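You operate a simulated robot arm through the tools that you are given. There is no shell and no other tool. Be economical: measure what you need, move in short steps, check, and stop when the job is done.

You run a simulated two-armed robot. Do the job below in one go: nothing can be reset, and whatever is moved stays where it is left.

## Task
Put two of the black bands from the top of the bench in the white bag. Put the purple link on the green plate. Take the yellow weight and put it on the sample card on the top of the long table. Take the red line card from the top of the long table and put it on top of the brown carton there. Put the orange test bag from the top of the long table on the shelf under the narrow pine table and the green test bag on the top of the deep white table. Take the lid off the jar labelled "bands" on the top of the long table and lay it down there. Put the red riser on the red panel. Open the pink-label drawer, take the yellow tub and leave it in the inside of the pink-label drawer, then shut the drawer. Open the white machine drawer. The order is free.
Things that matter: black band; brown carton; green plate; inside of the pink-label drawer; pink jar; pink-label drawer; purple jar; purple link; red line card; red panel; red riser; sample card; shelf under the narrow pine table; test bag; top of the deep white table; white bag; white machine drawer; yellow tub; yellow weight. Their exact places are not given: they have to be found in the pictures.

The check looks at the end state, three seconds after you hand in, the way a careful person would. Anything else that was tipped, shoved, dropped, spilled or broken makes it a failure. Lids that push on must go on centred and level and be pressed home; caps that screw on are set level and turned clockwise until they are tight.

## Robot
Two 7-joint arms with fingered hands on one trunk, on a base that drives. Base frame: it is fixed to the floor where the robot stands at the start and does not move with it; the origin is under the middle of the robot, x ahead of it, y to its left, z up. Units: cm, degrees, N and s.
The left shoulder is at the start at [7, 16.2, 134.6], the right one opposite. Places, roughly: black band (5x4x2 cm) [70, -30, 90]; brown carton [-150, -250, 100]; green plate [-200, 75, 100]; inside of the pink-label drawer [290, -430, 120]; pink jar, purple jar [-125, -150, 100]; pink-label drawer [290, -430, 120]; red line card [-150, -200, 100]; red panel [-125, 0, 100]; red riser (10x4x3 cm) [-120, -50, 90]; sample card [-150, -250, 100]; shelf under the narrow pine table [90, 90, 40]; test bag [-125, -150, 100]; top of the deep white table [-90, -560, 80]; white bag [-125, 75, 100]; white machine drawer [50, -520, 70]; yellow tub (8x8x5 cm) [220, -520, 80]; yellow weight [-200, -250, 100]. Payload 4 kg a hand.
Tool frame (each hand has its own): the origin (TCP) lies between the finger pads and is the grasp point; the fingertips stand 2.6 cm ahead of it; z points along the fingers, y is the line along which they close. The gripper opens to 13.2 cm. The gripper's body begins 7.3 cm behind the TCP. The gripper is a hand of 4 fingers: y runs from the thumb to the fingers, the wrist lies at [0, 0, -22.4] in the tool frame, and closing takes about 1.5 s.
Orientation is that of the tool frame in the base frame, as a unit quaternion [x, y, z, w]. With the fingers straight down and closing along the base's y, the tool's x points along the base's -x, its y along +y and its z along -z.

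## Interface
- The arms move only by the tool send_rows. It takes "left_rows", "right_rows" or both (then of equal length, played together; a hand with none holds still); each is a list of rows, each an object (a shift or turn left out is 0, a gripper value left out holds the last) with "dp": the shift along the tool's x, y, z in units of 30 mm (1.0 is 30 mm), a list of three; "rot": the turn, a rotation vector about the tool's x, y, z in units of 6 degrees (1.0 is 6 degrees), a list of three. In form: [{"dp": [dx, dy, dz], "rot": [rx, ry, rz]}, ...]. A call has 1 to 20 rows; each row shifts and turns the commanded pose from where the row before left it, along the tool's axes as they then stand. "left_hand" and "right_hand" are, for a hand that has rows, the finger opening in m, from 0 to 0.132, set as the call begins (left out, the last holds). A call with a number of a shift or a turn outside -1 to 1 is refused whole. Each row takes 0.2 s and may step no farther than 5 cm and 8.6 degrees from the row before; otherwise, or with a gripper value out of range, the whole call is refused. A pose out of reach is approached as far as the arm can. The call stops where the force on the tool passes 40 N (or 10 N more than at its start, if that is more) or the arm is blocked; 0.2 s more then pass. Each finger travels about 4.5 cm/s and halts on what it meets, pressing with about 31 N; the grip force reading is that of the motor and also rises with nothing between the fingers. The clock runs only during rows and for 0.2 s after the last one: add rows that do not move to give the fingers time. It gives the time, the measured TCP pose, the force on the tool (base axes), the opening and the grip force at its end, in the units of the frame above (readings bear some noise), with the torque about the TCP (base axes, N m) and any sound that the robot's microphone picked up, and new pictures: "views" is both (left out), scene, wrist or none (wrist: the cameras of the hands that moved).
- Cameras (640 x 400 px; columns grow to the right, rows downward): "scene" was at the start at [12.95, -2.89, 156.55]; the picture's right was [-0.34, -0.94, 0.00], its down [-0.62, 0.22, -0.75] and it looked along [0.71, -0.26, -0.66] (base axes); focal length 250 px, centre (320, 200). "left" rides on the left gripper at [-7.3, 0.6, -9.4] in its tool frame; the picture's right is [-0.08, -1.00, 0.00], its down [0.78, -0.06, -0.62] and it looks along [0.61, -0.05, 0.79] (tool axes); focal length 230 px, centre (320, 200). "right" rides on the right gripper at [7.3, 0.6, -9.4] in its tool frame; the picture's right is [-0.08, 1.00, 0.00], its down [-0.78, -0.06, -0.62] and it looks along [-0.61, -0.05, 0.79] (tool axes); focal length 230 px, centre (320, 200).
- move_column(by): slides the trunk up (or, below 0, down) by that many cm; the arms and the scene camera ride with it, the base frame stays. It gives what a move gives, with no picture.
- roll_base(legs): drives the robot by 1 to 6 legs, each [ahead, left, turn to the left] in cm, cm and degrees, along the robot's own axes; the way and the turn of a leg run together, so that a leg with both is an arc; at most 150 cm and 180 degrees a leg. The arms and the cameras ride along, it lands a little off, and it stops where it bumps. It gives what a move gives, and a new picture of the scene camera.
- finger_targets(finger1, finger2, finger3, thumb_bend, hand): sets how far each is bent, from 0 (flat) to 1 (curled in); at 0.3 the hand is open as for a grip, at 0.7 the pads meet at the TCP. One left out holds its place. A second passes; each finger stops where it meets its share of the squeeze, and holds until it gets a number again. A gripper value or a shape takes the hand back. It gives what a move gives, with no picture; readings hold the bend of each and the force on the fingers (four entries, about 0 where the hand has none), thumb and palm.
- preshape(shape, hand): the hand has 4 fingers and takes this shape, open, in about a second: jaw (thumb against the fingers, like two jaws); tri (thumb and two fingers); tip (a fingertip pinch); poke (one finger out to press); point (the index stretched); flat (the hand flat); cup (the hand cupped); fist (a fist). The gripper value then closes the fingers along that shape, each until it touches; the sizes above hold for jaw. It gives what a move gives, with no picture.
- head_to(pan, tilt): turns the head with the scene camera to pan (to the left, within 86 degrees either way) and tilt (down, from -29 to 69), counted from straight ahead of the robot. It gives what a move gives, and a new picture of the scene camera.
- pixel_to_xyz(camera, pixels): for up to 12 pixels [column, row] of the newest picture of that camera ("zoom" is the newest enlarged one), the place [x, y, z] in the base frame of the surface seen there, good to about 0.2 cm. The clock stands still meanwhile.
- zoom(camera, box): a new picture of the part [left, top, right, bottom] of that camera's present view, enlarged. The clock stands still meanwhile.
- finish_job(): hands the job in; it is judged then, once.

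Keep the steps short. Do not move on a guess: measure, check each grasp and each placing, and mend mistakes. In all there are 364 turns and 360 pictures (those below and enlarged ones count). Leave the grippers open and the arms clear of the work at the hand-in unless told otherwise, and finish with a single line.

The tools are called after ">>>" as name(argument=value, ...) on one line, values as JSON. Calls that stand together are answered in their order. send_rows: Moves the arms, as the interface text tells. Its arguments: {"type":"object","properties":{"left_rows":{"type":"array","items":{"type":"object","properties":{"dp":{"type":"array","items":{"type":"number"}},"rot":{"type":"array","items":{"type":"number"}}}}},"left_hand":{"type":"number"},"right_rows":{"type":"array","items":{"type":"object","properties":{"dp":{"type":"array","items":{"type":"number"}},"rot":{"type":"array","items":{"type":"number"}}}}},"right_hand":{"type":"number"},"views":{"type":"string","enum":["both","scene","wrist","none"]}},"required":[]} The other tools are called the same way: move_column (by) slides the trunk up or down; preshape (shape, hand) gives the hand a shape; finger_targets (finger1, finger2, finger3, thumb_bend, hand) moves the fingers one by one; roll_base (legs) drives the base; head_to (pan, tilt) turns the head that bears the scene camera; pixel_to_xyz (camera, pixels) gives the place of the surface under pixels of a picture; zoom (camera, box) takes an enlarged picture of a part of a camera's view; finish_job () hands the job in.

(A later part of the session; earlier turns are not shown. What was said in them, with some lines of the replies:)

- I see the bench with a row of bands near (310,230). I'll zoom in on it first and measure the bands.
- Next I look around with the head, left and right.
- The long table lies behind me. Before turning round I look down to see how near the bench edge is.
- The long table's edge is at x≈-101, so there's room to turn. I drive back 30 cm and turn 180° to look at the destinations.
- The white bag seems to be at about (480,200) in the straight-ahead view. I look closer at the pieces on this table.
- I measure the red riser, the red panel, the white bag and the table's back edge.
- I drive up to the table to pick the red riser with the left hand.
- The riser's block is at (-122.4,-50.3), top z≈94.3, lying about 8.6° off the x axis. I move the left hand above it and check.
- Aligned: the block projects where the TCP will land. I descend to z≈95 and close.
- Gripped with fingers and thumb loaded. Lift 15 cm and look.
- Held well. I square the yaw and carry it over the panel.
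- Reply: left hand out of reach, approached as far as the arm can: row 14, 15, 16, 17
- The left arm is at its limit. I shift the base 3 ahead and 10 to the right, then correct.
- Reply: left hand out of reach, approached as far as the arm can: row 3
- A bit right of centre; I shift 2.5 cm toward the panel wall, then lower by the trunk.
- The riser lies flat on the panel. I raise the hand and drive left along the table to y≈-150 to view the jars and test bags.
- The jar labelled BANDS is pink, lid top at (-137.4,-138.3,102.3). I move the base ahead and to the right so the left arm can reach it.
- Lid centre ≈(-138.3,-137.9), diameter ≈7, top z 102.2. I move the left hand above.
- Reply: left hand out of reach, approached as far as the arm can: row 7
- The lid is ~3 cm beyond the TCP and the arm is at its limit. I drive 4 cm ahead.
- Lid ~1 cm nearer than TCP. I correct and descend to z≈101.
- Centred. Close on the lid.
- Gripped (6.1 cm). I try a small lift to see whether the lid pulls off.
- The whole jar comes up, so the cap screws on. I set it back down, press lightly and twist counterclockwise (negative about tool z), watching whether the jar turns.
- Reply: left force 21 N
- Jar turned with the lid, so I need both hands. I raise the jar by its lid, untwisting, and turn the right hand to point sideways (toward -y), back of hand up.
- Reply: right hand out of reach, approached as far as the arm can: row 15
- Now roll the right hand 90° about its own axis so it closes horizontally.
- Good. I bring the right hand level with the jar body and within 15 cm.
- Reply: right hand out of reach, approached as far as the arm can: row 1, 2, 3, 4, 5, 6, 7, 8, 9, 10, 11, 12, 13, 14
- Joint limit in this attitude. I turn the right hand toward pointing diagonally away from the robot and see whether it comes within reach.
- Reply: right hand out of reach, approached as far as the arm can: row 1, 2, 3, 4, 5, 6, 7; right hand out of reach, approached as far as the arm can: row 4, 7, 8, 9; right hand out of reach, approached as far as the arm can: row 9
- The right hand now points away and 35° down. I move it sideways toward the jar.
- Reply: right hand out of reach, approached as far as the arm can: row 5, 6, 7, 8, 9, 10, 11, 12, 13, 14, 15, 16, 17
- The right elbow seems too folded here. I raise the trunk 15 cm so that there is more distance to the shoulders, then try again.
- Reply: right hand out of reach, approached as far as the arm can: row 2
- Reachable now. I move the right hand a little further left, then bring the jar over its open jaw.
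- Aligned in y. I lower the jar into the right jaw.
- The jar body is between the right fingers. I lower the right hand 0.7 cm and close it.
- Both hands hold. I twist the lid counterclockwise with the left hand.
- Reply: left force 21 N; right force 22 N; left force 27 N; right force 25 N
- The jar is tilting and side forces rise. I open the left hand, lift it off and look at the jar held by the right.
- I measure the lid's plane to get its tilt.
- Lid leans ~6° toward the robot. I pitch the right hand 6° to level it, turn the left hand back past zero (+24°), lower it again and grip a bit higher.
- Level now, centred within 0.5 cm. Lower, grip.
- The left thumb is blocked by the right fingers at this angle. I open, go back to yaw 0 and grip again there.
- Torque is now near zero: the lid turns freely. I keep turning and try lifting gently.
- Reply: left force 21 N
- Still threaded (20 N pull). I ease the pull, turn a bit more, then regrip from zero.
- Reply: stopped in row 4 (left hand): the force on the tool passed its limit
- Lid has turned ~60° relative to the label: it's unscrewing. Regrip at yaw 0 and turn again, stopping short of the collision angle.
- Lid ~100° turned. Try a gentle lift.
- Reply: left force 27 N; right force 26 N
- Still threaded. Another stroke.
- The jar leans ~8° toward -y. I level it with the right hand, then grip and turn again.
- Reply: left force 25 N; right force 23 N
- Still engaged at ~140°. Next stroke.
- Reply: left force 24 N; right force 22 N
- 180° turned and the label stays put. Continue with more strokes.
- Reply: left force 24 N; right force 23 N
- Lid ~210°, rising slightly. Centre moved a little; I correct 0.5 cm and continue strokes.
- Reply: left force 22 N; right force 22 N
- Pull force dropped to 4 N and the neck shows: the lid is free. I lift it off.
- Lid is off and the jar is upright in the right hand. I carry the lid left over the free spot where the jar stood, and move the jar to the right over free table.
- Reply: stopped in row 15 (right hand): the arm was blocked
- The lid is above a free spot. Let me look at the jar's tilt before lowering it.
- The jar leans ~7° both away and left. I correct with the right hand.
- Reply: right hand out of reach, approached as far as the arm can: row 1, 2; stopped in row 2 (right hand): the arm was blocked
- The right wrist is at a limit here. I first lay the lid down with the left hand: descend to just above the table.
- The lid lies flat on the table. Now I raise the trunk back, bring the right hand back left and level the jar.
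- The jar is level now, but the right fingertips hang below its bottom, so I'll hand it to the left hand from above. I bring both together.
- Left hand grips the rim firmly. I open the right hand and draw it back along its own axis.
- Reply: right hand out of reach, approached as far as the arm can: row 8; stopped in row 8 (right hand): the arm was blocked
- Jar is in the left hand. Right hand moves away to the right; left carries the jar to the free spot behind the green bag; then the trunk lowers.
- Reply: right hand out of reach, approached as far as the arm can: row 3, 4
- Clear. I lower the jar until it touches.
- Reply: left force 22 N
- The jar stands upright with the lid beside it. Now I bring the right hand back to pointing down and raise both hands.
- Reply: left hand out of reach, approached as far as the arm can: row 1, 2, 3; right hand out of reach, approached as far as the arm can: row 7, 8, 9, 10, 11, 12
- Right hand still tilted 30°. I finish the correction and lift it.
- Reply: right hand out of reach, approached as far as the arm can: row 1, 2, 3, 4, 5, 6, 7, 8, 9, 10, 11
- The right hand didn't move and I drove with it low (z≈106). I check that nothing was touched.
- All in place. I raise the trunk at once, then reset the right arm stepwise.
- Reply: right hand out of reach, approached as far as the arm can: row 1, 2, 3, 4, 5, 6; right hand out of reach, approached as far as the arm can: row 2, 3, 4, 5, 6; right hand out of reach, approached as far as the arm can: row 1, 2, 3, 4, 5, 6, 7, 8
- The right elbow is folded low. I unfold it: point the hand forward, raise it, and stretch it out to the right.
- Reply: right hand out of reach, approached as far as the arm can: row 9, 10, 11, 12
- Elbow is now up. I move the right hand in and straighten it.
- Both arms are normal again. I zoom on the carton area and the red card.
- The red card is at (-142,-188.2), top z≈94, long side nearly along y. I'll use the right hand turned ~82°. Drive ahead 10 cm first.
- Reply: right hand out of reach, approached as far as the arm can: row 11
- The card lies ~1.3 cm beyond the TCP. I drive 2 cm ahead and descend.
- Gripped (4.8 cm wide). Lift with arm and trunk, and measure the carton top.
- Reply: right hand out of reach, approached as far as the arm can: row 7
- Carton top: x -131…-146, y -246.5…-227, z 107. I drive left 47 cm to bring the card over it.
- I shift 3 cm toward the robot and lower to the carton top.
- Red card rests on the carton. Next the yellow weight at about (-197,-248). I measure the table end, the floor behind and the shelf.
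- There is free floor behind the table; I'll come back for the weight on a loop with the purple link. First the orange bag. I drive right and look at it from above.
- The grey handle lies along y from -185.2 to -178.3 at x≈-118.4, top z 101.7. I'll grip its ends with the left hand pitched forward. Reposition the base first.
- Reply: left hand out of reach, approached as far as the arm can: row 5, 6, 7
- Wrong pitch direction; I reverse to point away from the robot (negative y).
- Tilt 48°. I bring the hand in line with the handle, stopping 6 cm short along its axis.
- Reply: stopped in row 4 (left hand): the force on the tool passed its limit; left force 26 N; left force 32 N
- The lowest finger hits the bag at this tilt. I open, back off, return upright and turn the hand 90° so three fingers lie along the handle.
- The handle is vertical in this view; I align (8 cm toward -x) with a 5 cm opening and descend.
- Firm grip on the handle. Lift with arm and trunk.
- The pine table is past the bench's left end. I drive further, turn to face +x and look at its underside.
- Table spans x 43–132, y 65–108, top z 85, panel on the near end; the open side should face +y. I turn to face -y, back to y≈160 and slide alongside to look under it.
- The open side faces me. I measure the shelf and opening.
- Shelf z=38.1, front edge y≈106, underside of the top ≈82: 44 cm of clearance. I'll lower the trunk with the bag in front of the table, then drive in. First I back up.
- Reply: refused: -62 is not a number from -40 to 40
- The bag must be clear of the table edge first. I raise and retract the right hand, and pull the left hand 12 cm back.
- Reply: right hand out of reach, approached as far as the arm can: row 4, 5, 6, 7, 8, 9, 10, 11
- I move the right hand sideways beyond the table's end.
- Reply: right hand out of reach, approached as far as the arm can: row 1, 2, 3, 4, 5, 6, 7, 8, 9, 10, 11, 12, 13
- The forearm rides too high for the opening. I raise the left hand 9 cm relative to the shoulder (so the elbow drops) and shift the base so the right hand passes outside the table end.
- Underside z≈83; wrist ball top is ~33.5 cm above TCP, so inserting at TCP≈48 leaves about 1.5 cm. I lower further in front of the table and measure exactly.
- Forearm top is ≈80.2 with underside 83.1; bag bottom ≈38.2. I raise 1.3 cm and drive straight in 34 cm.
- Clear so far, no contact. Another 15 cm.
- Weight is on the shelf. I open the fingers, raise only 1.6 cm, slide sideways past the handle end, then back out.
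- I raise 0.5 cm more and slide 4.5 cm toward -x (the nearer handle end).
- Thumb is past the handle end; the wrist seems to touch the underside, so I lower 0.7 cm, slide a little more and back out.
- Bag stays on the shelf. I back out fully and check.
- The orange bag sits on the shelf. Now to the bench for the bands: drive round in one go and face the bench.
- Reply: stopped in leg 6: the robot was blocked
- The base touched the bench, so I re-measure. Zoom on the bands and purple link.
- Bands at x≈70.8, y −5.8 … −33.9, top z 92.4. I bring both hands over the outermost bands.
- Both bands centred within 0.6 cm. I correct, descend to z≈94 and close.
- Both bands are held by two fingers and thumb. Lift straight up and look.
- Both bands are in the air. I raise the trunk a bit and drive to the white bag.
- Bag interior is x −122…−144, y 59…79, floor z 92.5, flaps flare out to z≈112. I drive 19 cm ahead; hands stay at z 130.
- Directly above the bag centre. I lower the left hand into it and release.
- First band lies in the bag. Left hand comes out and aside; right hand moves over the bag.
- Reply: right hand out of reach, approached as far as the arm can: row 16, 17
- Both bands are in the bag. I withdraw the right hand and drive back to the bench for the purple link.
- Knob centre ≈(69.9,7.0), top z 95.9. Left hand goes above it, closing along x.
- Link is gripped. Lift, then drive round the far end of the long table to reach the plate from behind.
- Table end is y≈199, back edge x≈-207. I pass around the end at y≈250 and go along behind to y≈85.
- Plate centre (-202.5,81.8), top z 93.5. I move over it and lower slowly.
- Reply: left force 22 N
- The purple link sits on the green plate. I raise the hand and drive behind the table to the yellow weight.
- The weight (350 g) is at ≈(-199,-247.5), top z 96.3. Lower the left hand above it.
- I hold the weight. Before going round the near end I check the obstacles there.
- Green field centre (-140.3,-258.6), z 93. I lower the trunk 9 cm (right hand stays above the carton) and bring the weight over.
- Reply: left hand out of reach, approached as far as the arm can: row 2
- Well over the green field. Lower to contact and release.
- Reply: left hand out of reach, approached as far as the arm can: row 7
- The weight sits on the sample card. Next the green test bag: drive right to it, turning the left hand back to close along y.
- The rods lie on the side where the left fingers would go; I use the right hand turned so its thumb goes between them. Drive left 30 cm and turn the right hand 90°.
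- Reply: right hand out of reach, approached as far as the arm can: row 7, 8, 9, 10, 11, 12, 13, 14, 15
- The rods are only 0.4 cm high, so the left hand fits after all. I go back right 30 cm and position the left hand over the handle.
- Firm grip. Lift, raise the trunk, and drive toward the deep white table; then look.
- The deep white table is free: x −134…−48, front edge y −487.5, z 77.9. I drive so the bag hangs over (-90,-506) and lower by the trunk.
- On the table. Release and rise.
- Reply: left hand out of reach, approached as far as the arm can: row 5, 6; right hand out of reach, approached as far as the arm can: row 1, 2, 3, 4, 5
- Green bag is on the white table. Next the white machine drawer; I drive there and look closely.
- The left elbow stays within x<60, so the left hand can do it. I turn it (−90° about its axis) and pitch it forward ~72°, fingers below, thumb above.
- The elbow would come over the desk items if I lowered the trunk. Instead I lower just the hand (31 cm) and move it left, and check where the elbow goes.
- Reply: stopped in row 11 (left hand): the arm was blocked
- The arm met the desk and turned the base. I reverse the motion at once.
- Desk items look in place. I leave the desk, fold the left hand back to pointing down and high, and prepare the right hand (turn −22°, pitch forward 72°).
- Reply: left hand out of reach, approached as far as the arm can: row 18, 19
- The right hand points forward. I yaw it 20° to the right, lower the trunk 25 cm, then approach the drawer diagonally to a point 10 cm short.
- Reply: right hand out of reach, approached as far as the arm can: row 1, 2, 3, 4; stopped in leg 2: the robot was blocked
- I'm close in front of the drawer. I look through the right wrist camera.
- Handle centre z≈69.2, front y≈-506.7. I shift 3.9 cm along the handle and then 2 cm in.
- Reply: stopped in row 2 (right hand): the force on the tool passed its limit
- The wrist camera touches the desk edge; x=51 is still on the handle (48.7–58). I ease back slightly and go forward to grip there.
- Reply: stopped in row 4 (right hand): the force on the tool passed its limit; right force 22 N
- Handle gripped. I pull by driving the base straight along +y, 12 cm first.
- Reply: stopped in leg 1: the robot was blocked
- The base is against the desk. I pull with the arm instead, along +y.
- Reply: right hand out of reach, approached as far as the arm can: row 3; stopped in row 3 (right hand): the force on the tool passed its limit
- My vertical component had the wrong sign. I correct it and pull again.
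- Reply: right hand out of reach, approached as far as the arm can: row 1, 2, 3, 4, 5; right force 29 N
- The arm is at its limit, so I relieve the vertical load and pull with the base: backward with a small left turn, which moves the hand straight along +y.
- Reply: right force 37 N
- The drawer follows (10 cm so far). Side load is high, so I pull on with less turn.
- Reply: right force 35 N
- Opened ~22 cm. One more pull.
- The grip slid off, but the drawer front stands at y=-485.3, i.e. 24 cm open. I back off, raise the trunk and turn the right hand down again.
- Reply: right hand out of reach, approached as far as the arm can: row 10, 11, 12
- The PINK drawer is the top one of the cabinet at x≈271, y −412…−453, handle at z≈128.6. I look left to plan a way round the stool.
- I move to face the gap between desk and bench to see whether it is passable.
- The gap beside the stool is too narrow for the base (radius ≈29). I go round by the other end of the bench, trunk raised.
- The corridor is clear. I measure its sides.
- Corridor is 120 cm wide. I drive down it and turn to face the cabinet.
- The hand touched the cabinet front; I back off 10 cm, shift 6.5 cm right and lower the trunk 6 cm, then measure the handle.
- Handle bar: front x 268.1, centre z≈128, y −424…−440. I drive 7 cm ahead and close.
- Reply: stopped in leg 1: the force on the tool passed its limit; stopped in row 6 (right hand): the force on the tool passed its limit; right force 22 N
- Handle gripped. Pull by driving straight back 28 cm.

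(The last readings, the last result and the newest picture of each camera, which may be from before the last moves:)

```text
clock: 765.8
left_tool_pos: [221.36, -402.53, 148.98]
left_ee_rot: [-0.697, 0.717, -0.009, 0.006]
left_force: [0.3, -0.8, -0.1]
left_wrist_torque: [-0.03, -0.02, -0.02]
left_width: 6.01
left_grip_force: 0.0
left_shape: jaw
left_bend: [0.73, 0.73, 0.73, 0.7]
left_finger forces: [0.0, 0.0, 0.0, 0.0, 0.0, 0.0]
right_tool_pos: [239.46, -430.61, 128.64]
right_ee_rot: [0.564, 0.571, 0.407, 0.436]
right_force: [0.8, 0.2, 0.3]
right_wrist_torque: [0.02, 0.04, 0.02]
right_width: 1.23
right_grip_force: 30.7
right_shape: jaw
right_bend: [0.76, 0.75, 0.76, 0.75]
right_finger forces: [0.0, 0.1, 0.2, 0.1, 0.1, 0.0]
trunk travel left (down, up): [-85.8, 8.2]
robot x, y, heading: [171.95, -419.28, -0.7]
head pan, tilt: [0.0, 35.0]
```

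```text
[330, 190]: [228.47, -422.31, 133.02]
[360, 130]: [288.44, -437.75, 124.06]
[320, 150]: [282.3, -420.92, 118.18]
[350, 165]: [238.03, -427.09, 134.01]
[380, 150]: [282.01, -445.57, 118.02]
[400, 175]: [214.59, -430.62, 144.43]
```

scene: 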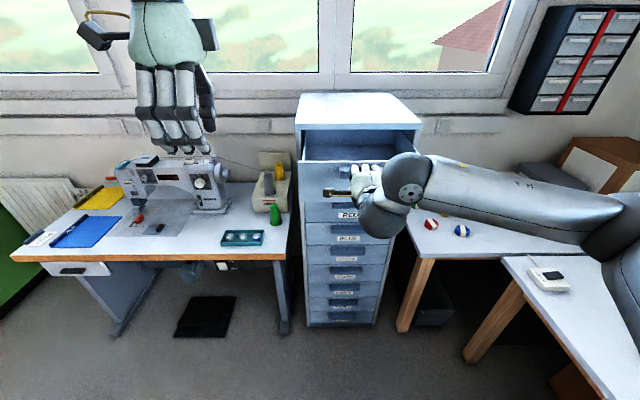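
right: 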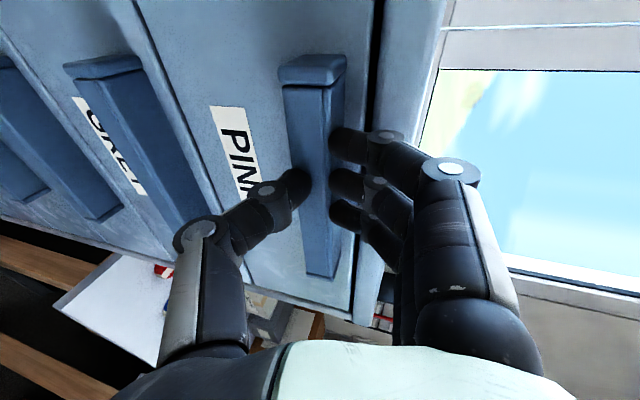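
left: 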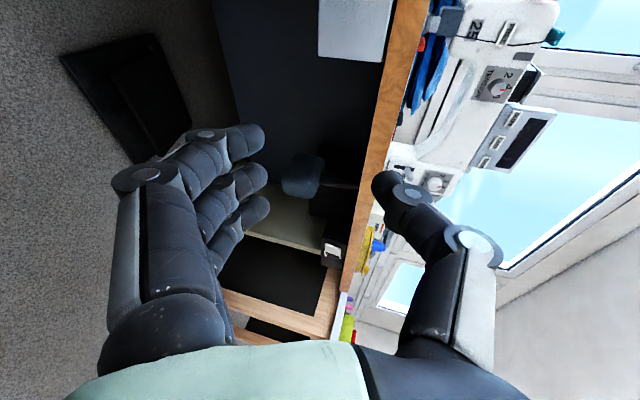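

The drawer opened but the grip came off. I measure how far it is out.

>>> zoom(camera="scene", box=[280, 85, 440, 230])

>>> pixel_to_xyz(camera="scene", pixels=[[310, 163], [312, 175], [308, 160], [306, 157], [320, 157], [312, 190], [312, 200], [345, 172], [395, 152]])

```text
2.76 times, centred on (360, 158) of scene
```

zoom: 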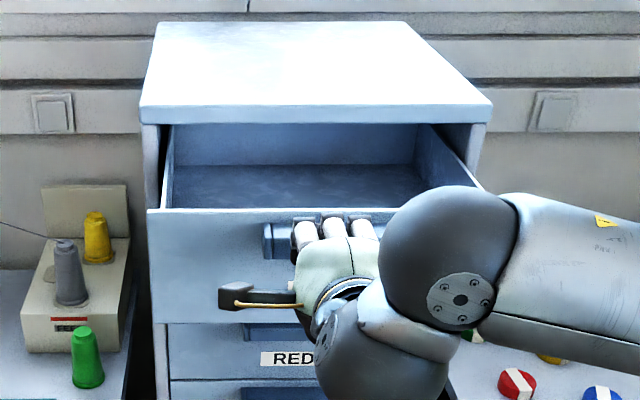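

```text
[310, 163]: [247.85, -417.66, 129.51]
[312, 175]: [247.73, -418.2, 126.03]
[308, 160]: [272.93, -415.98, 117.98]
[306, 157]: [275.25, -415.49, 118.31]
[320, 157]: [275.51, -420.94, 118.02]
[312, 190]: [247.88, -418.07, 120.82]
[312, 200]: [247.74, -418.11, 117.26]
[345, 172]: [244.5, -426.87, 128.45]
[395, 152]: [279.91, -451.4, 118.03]
```

Drawer is 23.6 cm open; the inside is accessible. Now the tub: I back off and turn to face -y.

>>> roll_base(legs=[[-8, 0, 0], [0, 0, -89.3], [0, 30, 0]])

>>> pixel_to_xyz(camera="scene", pixels=[[200, 300], [300, 300], [400, 300], [300, 250], [250, 200], [320, 350], [150, 250], [100, 300]])

```text
clock: 772.3
left_tool_pos: [211.55, -467.9, 149.22]
left_ee_rot: [0.004, 1.0, -0.011, -0.002]
left_force: [0.0, 0.9, 0.0]
left_wrist_torque: [0.0, 0.0, 0.0]
left_width: 5.99
left_grip_force: 0.0
left_shape: jaw
left_bend: [0.73, 0.73, 0.73, 0.7]
left_finger forces: [0.0, 0.0, 0.0, 0.0, 0.0, 0.0]
right_tool_pos: [183.8, -486.51, 128.81]
right_ee_rot: [0.802, 0.013, -0.014, 0.597]
right_force: [0.0, -0.5, -0.4]
right_wrist_torque: [0.01, -0.01, 0.02]
right_width: 1.21
right_grip_force: 30.3
right_shape: jaw
right_bend: [0.76, 0.75, 0.76, 0.75]
right_finger forces: [0.0, 0.0, 0.0, 0.0, 0.0, 0.0]
trunk travel left (down, up): [-85.8, 8.2]
robot x, y, heading: [193.98, -419.18, -89.3]
head pan, tilt: [0.0, 35.0]
```

scene: 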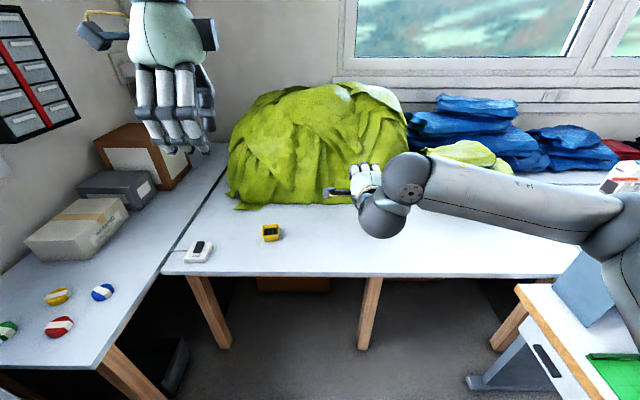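

```text
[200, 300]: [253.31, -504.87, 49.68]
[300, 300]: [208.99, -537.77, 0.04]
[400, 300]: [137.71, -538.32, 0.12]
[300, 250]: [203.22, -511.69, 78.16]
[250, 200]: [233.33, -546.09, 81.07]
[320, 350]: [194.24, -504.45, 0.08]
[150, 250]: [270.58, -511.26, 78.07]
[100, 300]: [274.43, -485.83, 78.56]
```

>>> zoom(camera="scene", box=[235, 205, 305, 260])

>>> pixel_to_xyz(camera="scene", pixels=[[263, 226], [277, 225], [265, 240], [278, 239], [270, 229], [270, 238], [271, 233], [300, 274]])

```text
7.27 times, centred on (270, 232) of scene
```

zoom: 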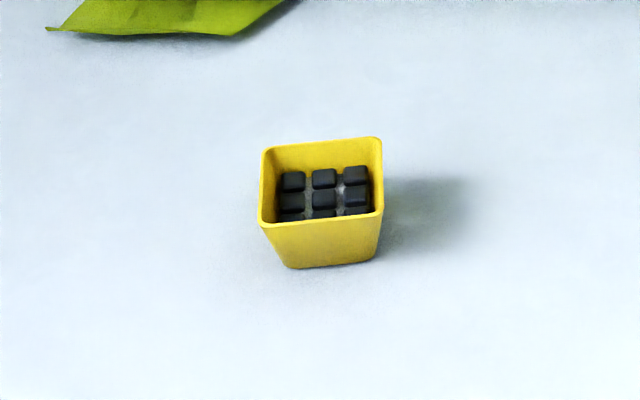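

```text
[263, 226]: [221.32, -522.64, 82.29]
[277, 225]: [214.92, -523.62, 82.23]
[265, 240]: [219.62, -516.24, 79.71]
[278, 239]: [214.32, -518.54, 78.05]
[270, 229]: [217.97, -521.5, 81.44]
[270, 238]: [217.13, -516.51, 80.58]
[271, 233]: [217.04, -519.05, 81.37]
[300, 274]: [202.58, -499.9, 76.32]
```

Tub centre ≈(218,-520), rim z 83, it holds dark pieces. I drive closer and lower the left hand over it (opening 10.5 cm).

>>> roll_base(legs=[[42, 5, 0]])

>>> send_rows(left_rows=[{"dp": [-0.12, -0.83, 0.5]}, {"dp": [-0.12, -0.83, 0.5]}, {"dp": [-0.12, -0.83, 0.5]}, {"dp": [-0.12, -0.84, 0.5]}, {"dp": [0, 0, 1]}, {"dp": [0, 0, 1]}, {"dp": [0, 0, 1]}, {"dp": [0, 0, 1]}, {"dp": [0, 0, 1]}, {"dp": [0, 0, 1]}, {"dp": [0, 0, 1]}, {"dp": [0, 0, 1]}, {"dp": [0, 0, 1]}, {"dp": [0, 0, 1]}, {"dp": [0, 0, 1]}, {"dp": [0, 0, 1]}, {"dp": [0, 0, 1]}, {"dp": [0, 0, 1]}, {"dp": [0, 0, 1]}], left_hand=0.11, views="wrist")

```text
clock: 774.9
left_tool_pos: [217.04, -509.68, 149.19]
left_ee_rot: [0.005, 1.0, -0.013, -0.003]
left_force: [-0.2, 1.0, -0.4]
left_wrist_torque: [-0.02, 0.01, 0.02]
left_width: 5.98
left_grip_force: 0.1
left_shape: jaw
left_bend: [0.73, 0.73, 0.73, 0.7]
left_finger forces: [0.0, 0.1, 0.0, 0.0, 0.1, 0.0]
right_tool_pos: [189.37, -528.31, 129.04]
right_ee_rot: [0.802, 0.014, -0.015, 0.597]
right_force: [0.4, 0.2, -0.8]
right_wrist_torque: [0.0, -0.02, -0.01]
right_width: 1.23
right_grip_force: 31.1
right_shape: jaw
right_bend: [0.76, 0.75, 0.76, 0.75]
right_finger forces: [0.1, 0.0, 0.0, 0.0, 0.1, 0.0]
trunk travel left (down, up): [-85.8, 8.2]
robot x, y, heading: [199.28, -461.08, -89.5]
head pan, tilt: [0.0, 35.0]
```

scene: 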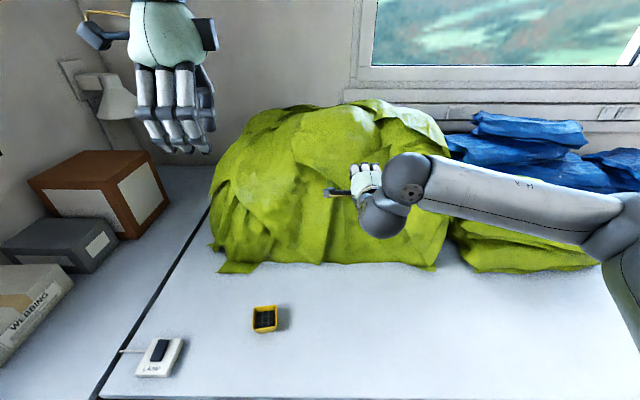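

```text
clock: 778.9
left_tool_pos: [218.13, -520.81, 97.78]
left_ee_rot: [0.005, 1.0, -0.011, -0.004]
left_force: [0.1, -0.3, -0.3]
left_wrist_torque: [0.01, 0.0, -0.02]
left_width: 10.97
left_grip_force: 0.0
left_shape: jaw
left_bend: [0.56, 0.56, 0.56, 0.52]
left_finger forces: [0.1, 0.0, 0.1, 0.0, 0.1, 0.0]
left hand out of reach, approached as far as the arm can: row 4
right_tool_pos: [189.31, -528.74, 128.76]
right_ee_rot: [0.803, 0.013, -0.016, 0.596]
right_force: [-0.1, 0.1, -0.4]
right_wrist_torque: [-0.01, -0.01, -0.03]
right_width: 1.22
right_grip_force: 31.3
right_shape: jaw
right_bend: [0.76, 0.75, 0.76, 0.75]
right_finger forces: [0.0, 0.0, 0.0, 0.0, 0.0, 0.0]
trunk travel left (down, up): [-85.8, 8.2]
robot x, y, heading: [199.22, -461.2, -89.3]
head pan, tilt: [0.0, 35.0]
```

left: 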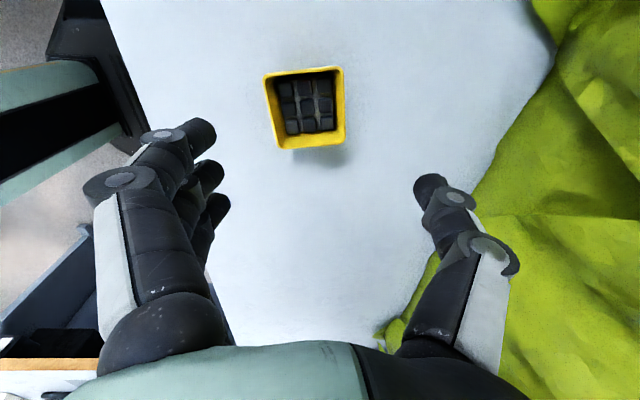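

Tub is 1.4 cm nearer than the TCP. Correct and descend to z≈81.5, then close.

>>> send_rows(left_rows=[{"dp": [0, 0.48, 0.9]}, {"dp": [0, 0, 1]}, {"dp": [0, 0, 1]}, {"dp": [0, 0, 1]}, {"dp": [0, 0, 1]}, {"dp": [0, 0, 0.55]}, {}], views="none")

>>> send_rows(left_rows=[{}, {}, {}, {}, {}], left_hand=0.0, views="wrist")

```text
clock: 780.5
left_tool_pos: [217.88, -519.53, 81.39]
left_ee_rot: [0.005, 1.0, -0.012, -0.003]
left_force: [0.2, 0.4, 0.0]
left_wrist_torque: [0.01, -0.01, -0.03]
left_width: 10.98
left_grip_force: 0.1
left_shape: jaw
left_bend: [0.56, 0.56, 0.56, 0.52]
left_finger forces: [0.0, 0.1, 0.1, 0.0, 0.1, 0.0]
right_tool_pos: [189.22, -528.69, 128.82]
right_ee_rot: [0.802, 0.013, -0.015, 0.597]
right_force: [-0.7, -0.9, 0.5]
right_wrist_torque: [0.02, -0.01, -0.02]
right_width: 1.23
right_grip_force: 31.4
right_shape: jaw
right_bend: [0.76, 0.75, 0.76, 0.75]
right_finger forces: [0.0, 0.0, 0.0, 0.0, 0.0, 0.0]
trunk travel left (down, up): [-85.8, 8.2]
robot x, y, heading: [199.44, -461.25, -89.6]
head pan, tilt: [0.0, 35.0]
```

```text
clock: 781.7
left_tool_pos: [217.89, -519.5, 81.44]
left_ee_rot: [0.005, 1.0, -0.011, -0.002]
left_force: [-0.8, 0.3, -0.1]
left_wrist_torque: [0.02, 0.01, 0.01]
left_width: 6.04
left_grip_force: 31.3
left_shape: jaw
left_bend: [0.72, 0.73, 0.73, 0.72]
left_finger forces: [9.8, 10.0, 10.3, 0.0, 28.8, 0.1]
right_tool_pos: [189.37, -528.59, 128.73]
right_ee_rot: [0.802, 0.014, -0.016, 0.597]
right_force: [-0.1, -0.8, -0.1]
right_wrist_torque: [-0.01, 0.0, -0.02]
right_width: 1.21
right_grip_force: 31.3
right_shape: jaw
right_bend: [0.76, 0.75, 0.76, 0.75]
right_finger forces: [0.0, 0.0, 0.0, 0.0, 0.1, 0.0]
trunk travel left (down, up): [-85.8, 8.2]
robot x, y, heading: [198.84, -460.86, -89.5]
head pan, tilt: [0.0, 35.0]
```

left: 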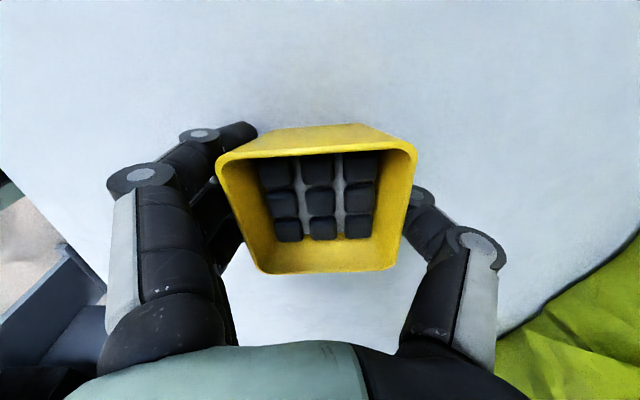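

Tub gripped below the rim. I lift it to z≈141 and move the right hand outward.

>>> send_rows(left_rows=[{"dp": [0, 0, -0.5]}, {"dp": [0, 0, -1]}, {"dp": [0, 0, -1]}, {"dp": [0, 0, -1]}, {"dp": [0, 0, -1]}, {"dp": [0, 0, -1]}, {"dp": [0, 0, -1]}, {"dp": [0, 0, -1]}, {"dp": [0, 0, -1]}, {"dp": [0, 0, -1]}, {"dp": [0, 0, -1]}, {"dp": [0, 0, -1]}, {"dp": [0, 0, -1]}, {"dp": [0, 0, -1]}, {"dp": [0, 0, -1]}, {"dp": [0, 0, -1]}, {"dp": [0, 0, -1]}, {"dp": [0, 0, -1]}, {"dp": [0, 0, -1]}, {"dp": [0, 0, -1]}], right_rows=[{}, {}, {}, {}, {}, {}, {}, {}, {}, {}, {}, {}, {"dp": [-0.9, 0, 0]}, {"dp": [-0.9, 0, 0]}, {"dp": [-0.9, 0, 0]}, {"dp": [-0.9, 0, 0]}, {"dp": [-0.9, 0, 0]}, {}, {}, {}], views="none")

>>> roll_base(legs=[[-42, 0, 0], [0, -40, 0], [0, 0, 89.5], [0, -31, 0]])

```text
clock: 785.9
left_tool_pos: [218.03, -518.2, 139.91]
left_ee_rot: [0.006, 1.0, -0.012, -0.002]
left_force: [-0.1, 0.5, -1.1]
left_wrist_torque: [-0.03, 0.0, -0.02]
left_width: 5.98
left_grip_force: 31.0
left_shape: jaw
left_bend: [0.72, 0.73, 0.73, 0.72]
left_finger forces: [9.7, 9.9, 10.5, 0.1, 28.7, 0.0]
right_tool_pos: [175.63, -528.56, 129.35]
right_ee_rot: [0.802, 0.012, -0.014, 0.597]
right_force: [0.0, 0.8, 0.0]
right_wrist_torque: [0.01, -0.02, 0.01]
right_width: 1.24
right_grip_force: 30.8
right_shape: jaw
right_bend: [0.76, 0.75, 0.76, 0.75]
right_finger forces: [0.0, 0.0, 0.1, 0.1, 0.0, 0.1]
trunk travel left (down, up): [-85.8, 8.2]
robot x, y, heading: [199.38, -461.42, -89.5]
head pan, tilt: [0.0, 35.0]
```

```text
clock: 796.1
left_tool_pos: [215.54, -431.28, 139.97]
left_ee_rot: [-0.703, 0.711, -0.011, 0.005]
left_force: [-0.1, 0.4, -1.3]
left_wrist_torque: [-0.05, 0.0, 0.01]
left_width: 5.96
left_grip_force: 31.1
left_shape: jaw
left_bend: [0.72, 0.73, 0.73, 0.72]
left_finger forces: [9.6, 9.6, 10.2, 0.0, 28.3, 0.0]
right_tool_pos: [225.88, -473.73, 129.36]
right_ee_rot: [0.558, 0.576, 0.41, 0.434]
right_force: [-0.5, -1.0, -0.1]
right_wrist_torque: [-0.02, -0.04, -0.02]
right_width: 1.22
right_grip_force: 30.8
right_shape: jaw
right_bend: [0.76, 0.75, 0.76, 0.75]
right_finger forces: [0.1, 0.0, 0.0, 0.1, 0.0, 0.0]
trunk travel left (down, up): [-85.8, 8.2]
robot x, y, heading: [158.23, -450.61, 0.2]
head pan, tilt: [0.0, 35.0]
```

scene: 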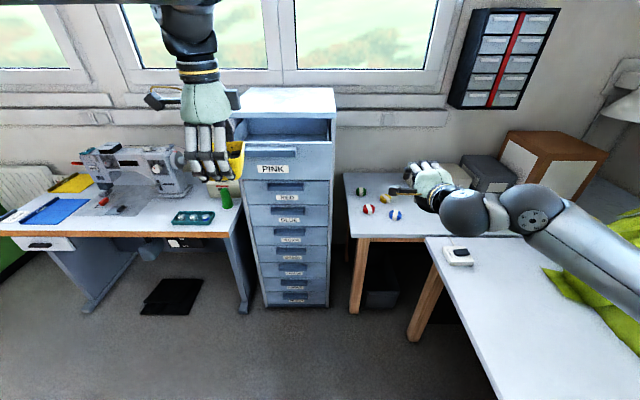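

I drive 44 cm ahead so the tub hangs over the open drawer.

>>> roll_base(legs=[[44, 0, 0]])

>>> send_rows(left_rows=[{"dp": [0, 0, 1]}, {"dp": [0, 0, 1]}, {"dp": [0, 0, 0.7]}], views="wrist")

```text
clock: 798.8
left_tool_pos: [259.16, -431.26, 140.0]
left_ee_rot: [-0.703, 0.711, -0.011, 0.007]
left_force: [0.6, -0.6, -0.9]
left_wrist_torque: [-0.01, -0.02, 0.03]
left_width: 5.94
left_grip_force: 30.6
left_shape: jaw
left_bend: [0.72, 0.73, 0.73, 0.72]
left_finger forces: [9.6, 9.7, 10.1, 0.0, 28.2, 0.1]
right_tool_pos: [269.15, -473.6, 129.42]
right_ee_rot: [0.559, 0.576, 0.411, 0.433]
right_force: [-0.8, 0.5, 1.1]
right_wrist_torque: [0.0, -0.01, -0.03]
right_width: 1.22
right_grip_force: 30.7
right_shape: jaw
right_bend: [0.76, 0.75, 0.76, 0.75]
right_finger forces: [0.0, 0.0, 0.0, 0.1, 0.1, 0.0]
trunk travel left (down, up): [-85.8, 8.2]
robot x, y, heading: [201.93, -450.54, 0.3]
head pan, tilt: [0.0, 35.0]
```

scene: 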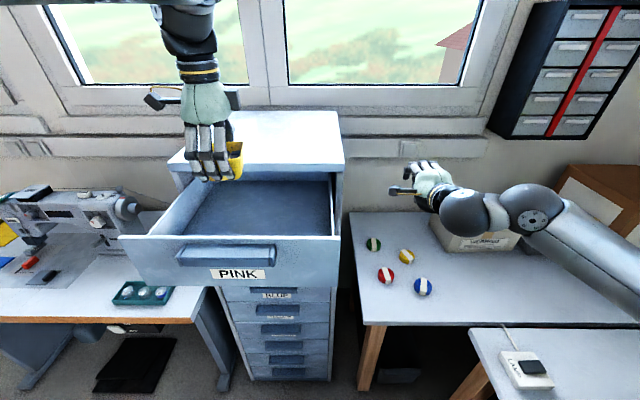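

```text
clock: 799.6
left_tool_pos: [259.44, -431.35, 131.79]
left_ee_rot: [-0.703, 0.711, -0.01, 0.006]
left_force: [0.2, -0.4, -1.8]
left_wrist_torque: [0.02, 0.02, 0.0]
left_width: 5.95
left_grip_force: 30.9
left_shape: jaw
left_bend: [0.72, 0.73, 0.73, 0.72]
left_finger forces: [9.4, 9.7, 10.3, 0.1, 28.3, 0.0]
right_tool_pos: [269.54, -473.64, 129.25]
right_ee_rot: [0.558, 0.577, 0.41, 0.433]
right_force: [-0.3, 0.0, 0.5]
right_wrist_torque: [-0.03, -0.01, 0.02]
right_width: 1.22
right_grip_force: 30.8
right_shape: jaw
right_bend: [0.76, 0.75, 0.76, 0.75]
right_finger forces: [0.0, 0.0, 0.0, 0.1, 0.0, 0.0]
trunk travel left (down, up): [-85.8, 8.2]
robot x, y, heading: [202.02, -450.49, 0.1]
head pan, tilt: [0.0, 35.0]
```

left: 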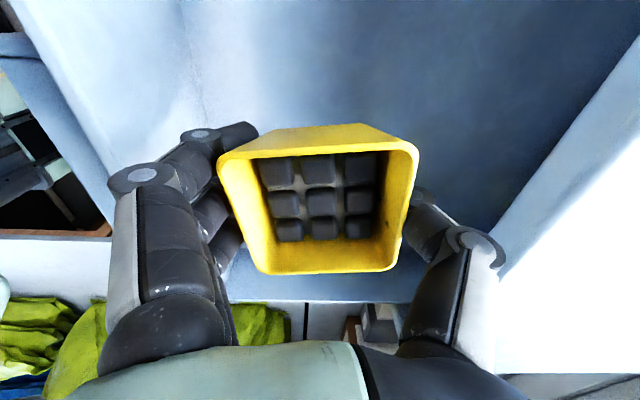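

Clear between drawer front and cabinet. Lower to the drawer floor.

>>> send_rows(left_rows=[{"dp": [0, 0, 0.9]}, {"dp": [0, 0, 0.9]}, {"dp": [0, 0, 0.8]}, {"dp": [0, 0, 0.4]}, {"dp": [0, 0, 0.2]}, {"dp": [0, 0, 0.1]}, {}], views="none")

```text
clock: 801.2
left_tool_pos: [259.63, -431.33, 121.86]
left_ee_rot: [-0.703, 0.711, -0.01, 0.006]
left_force: [0.0, -0.3, -1.0]
left_wrist_torque: [0.02, 0.01, -0.03]
left_width: 5.94
left_grip_force: 30.8
left_shape: jaw
left_bend: [0.72, 0.73, 0.73, 0.72]
left_finger forces: [9.6, 9.7, 10.2, 0.0, 28.3, 0.0]
right_tool_pos: [269.44, -473.62, 129.23]
right_ee_rot: [0.558, 0.576, 0.411, 0.432]
right_force: [0.3, 0.2, -0.7]
right_wrist_torque: [-0.02, -0.01, 0.02]
right_width: 1.22
right_grip_force: 31.0
right_shape: jaw
right_bend: [0.76, 0.75, 0.76, 0.75]
right_finger forces: [0.1, 0.0, 0.0, 0.0, 0.1, 0.0]
trunk travel left (down, up): [-85.8, 8.2]
robot x, y, heading: [202.41, -450.15, 0.4]
head pan, tilt: [0.0, 35.0]
```

Nearly there; touch down and release, then rise.

>>> send_rows(left_rows=[{"dp": [0, 0, 0.1]}, {"dp": [0, 0, 0.06]}, {}], views="none")

>>> send_rows(left_rows=[{}, {}, {}, {}], left_hand=0.1, views="none")

>>> send_rows(left_rows=[{"dp": [0, 0, -0.5]}, {"dp": [0, 0, -1]}, {"dp": [0, 0, -1]}, {"dp": [0, 0, -1]}, {"dp": [0, 0, -1]}, {"dp": [0, 0, -1]}, {"dp": [0, 0, -1]}, {"dp": [0, 0, -1]}, {"dp": [0, 0, -1]}], views="wrist")

```text
clock: 802.0
left_tool_pos: [259.72, -431.39, 121.45]
left_ee_rot: [-0.703, 0.711, -0.01, 0.006]
left_force: [0.3, 0.0, -1.6]
left_wrist_torque: [-0.03, 0.02, -0.04]
left_width: 5.95
left_grip_force: 30.7
left_shape: jaw
left_bend: [0.72, 0.73, 0.73, 0.72]
left_finger forces: [9.7, 9.7, 10.2, 0.0, 28.3, 0.0]
right_tool_pos: [269.41, -473.58, 129.21]
right_ee_rot: [0.558, 0.577, 0.411, 0.433]
right_force: [-0.7, 0.7, 0.9]
right_wrist_torque: [0.03, -0.01, 0.01]
right_width: 1.21
right_grip_force: 31.0
right_shape: jaw
right_bend: [0.76, 0.75, 0.76, 0.75]
right_finger forces: [0.1, 0.1, 0.1, 0.0, 0.0, 0.1]
trunk travel left (down, up): [-85.8, 8.2]
robot x, y, heading: [202.02, -450.2, 0.3]
head pan, tilt: [0.0, 35.0]
```

```text
clock: 803.0
left_tool_pos: [259.57, -431.5, 121.4]
left_ee_rot: [-0.703, 0.711, -0.009, 0.006]
left_force: [0.4, 1.1, 0.1]
left_wrist_torque: [0.02, -0.02, 0.01]
left_width: 9.96
left_grip_force: 0.0
left_shape: jaw
left_bend: [0.63, 0.63, 0.63, 0.59]
left_finger forces: [0.1, 0.1, 0.0, 0.0, 0.1, 0.0]
right_tool_pos: [269.41, -473.49, 129.27]
right_ee_rot: [0.558, 0.576, 0.411, 0.433]
right_force: [1.0, -0.2, -0.8]
right_wrist_torque: [-0.01, -0.01, 0.02]
right_width: 1.24
right_grip_force: 30.7
right_shape: jaw
right_bend: [0.76, 0.75, 0.76, 0.75]
right_finger forces: [0.0, 0.1, 0.1, 0.0, 0.0, 0.1]
trunk travel left (down, up): [-85.8, 8.2]
robot x, y, heading: [201.93, -450.43, 0.4]
head pan, tilt: [0.0, 35.0]
```

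```text
clock: 805.0
left_tool_pos: [257.62, -431.55, 145.11]
left_ee_rot: [-0.703, 0.711, -0.013, 0.008]
left_force: [-0.3, 0.6, 0.4]
left_wrist_torque: [-0.02, -0.01, 0.03]
left_width: 9.98
left_grip_force: 0.2
left_shape: jaw
left_bend: [0.63, 0.63, 0.63, 0.59]
left_finger forces: [0.1, 0.0, 0.1, 0.0, 0.0, 0.1]
left hand out of reach, approached as far as the arm can: row 9
right_tool_pos: [269.27, -473.57, 129.43]
right_ee_rot: [0.558, 0.576, 0.411, 0.433]
right_force: [0.0, 1.2, 0.7]
right_wrist_torque: [0.02, 0.01, -0.04]
right_width: 1.23
right_grip_force: 31.4
right_shape: jaw
right_bend: [0.76, 0.75, 0.76, 0.75]
right_finger forces: [0.0, 0.0, 0.0, 0.0, 0.1, 0.0]
trunk travel left (down, up): [-85.8, 8.2]
robot x, y, heading: [202.07, -450.11, 0.5]
head pan, tilt: [0.0, 35.0]
```

left: 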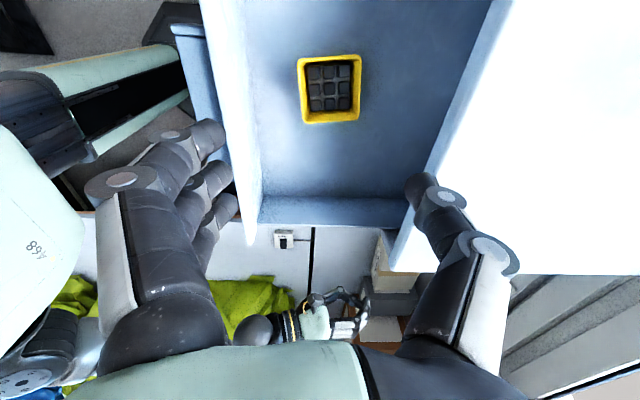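

The tub stands upright in the drawer. I back off, bring the closed right hand in front of the handle and push the drawer shut.

>>> roll_base(legs=[[-45, 0, 0], [0, 41, 0], [30, 0, 0]])

>>> roll_base(legs=[[13, 0, 0]])

>>> pixel_to_xyz(camera="scene", pixels=[[310, 190], [310, 180], [310, 200], [400, 190], [300, 170]])

```text
clock: 811.5
left_tool_pos: [242.52, -390.99, 145.11]
left_ee_rot: [-0.702, 0.712, -0.013, 0.008]
left_force: [0.0, 0.2, 0.0]
left_wrist_torque: [-0.03, 0.02, 0.02]
left_width: 9.99
left_grip_force: 0.0
left_shape: jaw
left_bend: [0.63, 0.63, 0.63, 0.59]
left_finger forces: [0.0, 0.0, 0.1, 0.0, 0.1, 0.0]
right_tool_pos: [254.08, -433.05, 129.25]
right_ee_rot: [0.559, 0.576, 0.41, 0.434]
right_force: [-0.8, -0.1, 0.6]
right_wrist_torque: [0.06, -0.03, 0.06]
right_width: 1.17
right_grip_force: 30.7
right_shape: jaw
right_bend: [0.76, 0.75, 0.76, 0.76]
right_finger forces: [1.5, 0.1, 0.0, 0.0, 0.0, 0.0]
trunk travel left (down, up): [-85.8, 8.2]
robot x, y, heading: [187.13, -409.32, -0.0]
head pan, tilt: [0.0, 35.0]
```

scene: 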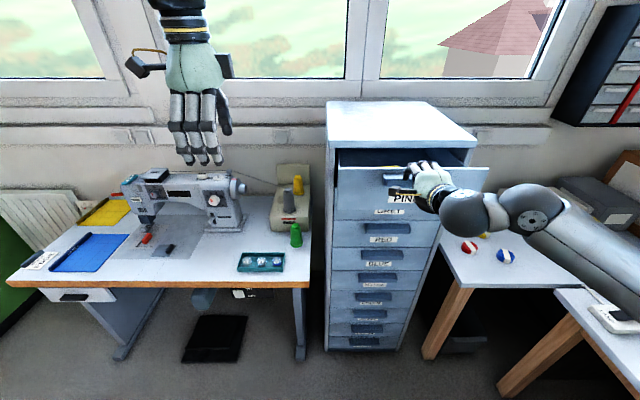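

```text
clock: 812.8
left_tool_pos: [255.65, -391.03, 145.18]
left_ee_rot: [-0.701, 0.713, -0.012, 0.008]
left_force: [0.3, 0.3, 0.1]
left_wrist_torque: [0.03, 0.0, -0.03]
left_width: 9.96
left_grip_force: 0.0
left_shape: jaw
left_bend: [0.63, 0.63, 0.63, 0.59]
left_finger forces: [0.1, 0.0, 0.0, 0.0, 0.0, 0.0]
right_tool_pos: [266.97, -433.07, 129.11]
right_ee_rot: [0.561, 0.575, 0.409, 0.433]
right_force: [-2.3, 0.4, 4.1]
right_wrist_torque: [0.08, -0.06, 0.03]
right_width: 1.21
right_grip_force: 30.7
right_shape: jaw
right_bend: [0.76, 0.74, 0.76, 0.77]
right_finger forces: [3.4, 0.0, 0.6, 0.1, 0.0, 0.0]
trunk travel left (down, up): [-85.8, 8.2]
robot x, y, heading: [200.12, -409.25, 0.1]
head pan, tilt: [0.0, 35.0]
```

scene: 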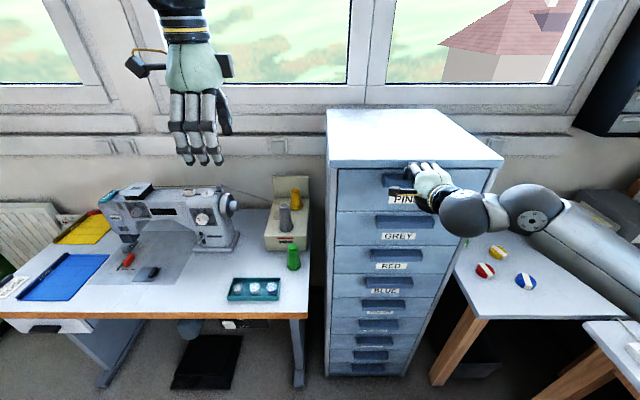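

```text
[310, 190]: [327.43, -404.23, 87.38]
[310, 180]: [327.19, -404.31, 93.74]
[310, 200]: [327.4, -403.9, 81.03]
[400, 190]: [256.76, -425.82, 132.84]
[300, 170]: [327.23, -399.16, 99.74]
```

It looks shut. I compare its front with the one below and push another 1.5 cm to be sure.

>>> roll_base(legs=[[1.5, 0, 0]])

>>> pixel_to_xyz(camera="scene", pixels=[[352, 185], [352, 200], [352, 228], [365, 265], [360, 190]])

```text
clock: 813.5
left_tool_pos: [256.73, -390.97, 145.26]
left_ee_rot: [-0.701, 0.713, -0.014, 0.009]
left_force: [-0.3, 0.6, 0.0]
left_wrist_torque: [0.02, 0.0, 0.01]
left_width: 9.99
left_grip_force: 0.1
left_shape: jaw
left_bend: [0.63, 0.63, 0.63, 0.59]
left_finger forces: [0.0, 0.0, 0.1, 0.0, 0.1, 0.0]
right_tool_pos: [268.16, -433.02, 129.52]
right_ee_rot: [0.559, 0.574, 0.411, 0.435]
right_force: [-11.6, 0.9, 9.8]
right_wrist_torque: [0.03, -0.02, 0.0]
right_width: 1.13
right_grip_force: 31.1
right_shape: jaw
right_bend: [0.76, 0.74, 0.76, 0.8]
right_finger forces: [0.0, 0.1, 0.0, 0.0, 20.2, 0.0]
trunk travel left (down, up): [-85.8, 8.2]
robot x, y, heading: [201.66, -409.09, 0.4]
head pan, tilt: [0.0, 35.0]
```

scene: 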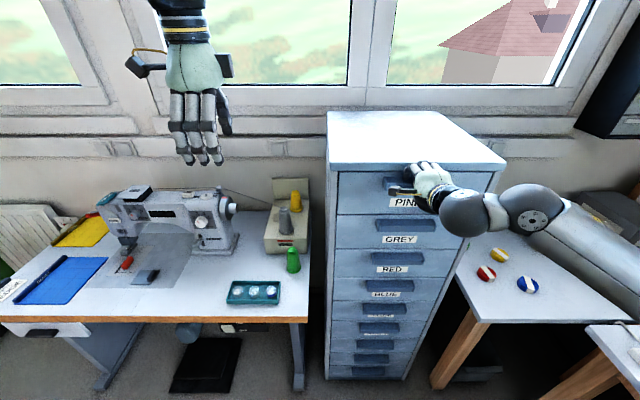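

```text
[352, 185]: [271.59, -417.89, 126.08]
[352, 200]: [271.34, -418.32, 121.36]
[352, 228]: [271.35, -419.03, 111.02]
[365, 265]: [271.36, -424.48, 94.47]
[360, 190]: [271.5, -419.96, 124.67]
```

The drawer is flush with the others (x=271.4). I back away, open the right hand, and hand in.

>>> roll_base(legs=[[-30, 0, 0]])

>>> send_rows(right_rows=[{}, {}, {}, {}, {}], left_rows=[{}, {}, {}, {}, {}], right_hand=0.132, left_hand=0.132, views="none")

>>> finish_job()

```text
clock: 815.6
left_tool_pos: [226.96, -390.89, 145.0]
left_ee_rot: [-0.702, 0.712, -0.012, 0.006]
left_force: [1.2, 0.1, 0.1]
left_wrist_torque: [-0.01, 0.02, 0.02]
left_width: 9.95
left_grip_force: 0.1
left_shape: jaw
left_bend: [0.63, 0.63, 0.63, 0.59]
left_finger forces: [0.0, 0.0, 0.0, 0.0, 0.1, 0.0]
right_tool_pos: [238.46, -432.99, 129.22]
right_ee_rot: [0.559, 0.577, 0.41, 0.432]
right_force: [-0.1, 0.4, -0.3]
right_wrist_torque: [-0.03, 0.03, -0.04]
right_width: 1.13
right_grip_force: 31.3
right_shape: jaw
right_bend: [0.76, 0.74, 0.76, 0.78]
right_finger forces: [0.0, 0.1, 0.0, 0.0, 0.0, 0.0]
trunk travel left (down, up): [-85.8, 8.2]
robot x, y, heading: [170.69, -409.65, -0.1]
head pan, tilt: [0.0, 35.0]
```

scene: 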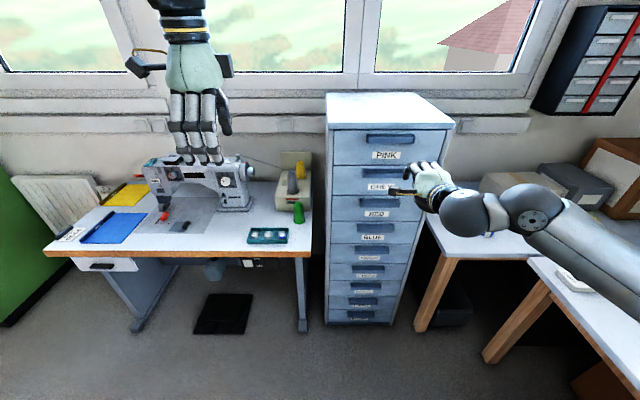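

```text
clock: 816.8
left_tool_pos: [226.83, -390.89, 145.1]
left_ee_rot: [-0.702, 0.712, -0.012, 0.006]
left_force: [-0.2, -0.9, -0.4]
left_wrist_torque: [-0.02, -0.01, 0.01]
left_width: 13.2
left_grip_force: 0.0
left_shape: jaw
left_bend: [0.3, 0.3, 0.3, 0.3]
left_finger forces: [0.0, 0.1, 0.1, 0.1, 0.0, 0.0]
right_tool_pos: [238.26, -432.9, 129.09]
right_ee_rot: [0.559, 0.576, 0.41, 0.433]
right_force: [0.5, -0.1, 0.4]
right_wrist_torque: [-0.01, -0.01, -0.02]
right_width: 13.18
right_grip_force: 0.1
right_shape: jaw
right_bend: [0.3, 0.3, 0.3, 0.3]
right_finger forces: [0.0, 0.1, 0.0, 0.1, 0.0, 0.0]
trunk travel left (down, up): [-85.8, 8.2]
robot x, y, heading: [171.23, -409.37, 0.3]
head pan, tilt: [0.0, 35.0]
```

```text
The job is handed in.
```

I did every task and handed the job in, with two doubts: the white machine drawer is 24 cm open (its full travel is unknown), and the left arm bumped the desk beside it, where I saw nothing moved but couldn't check every item.
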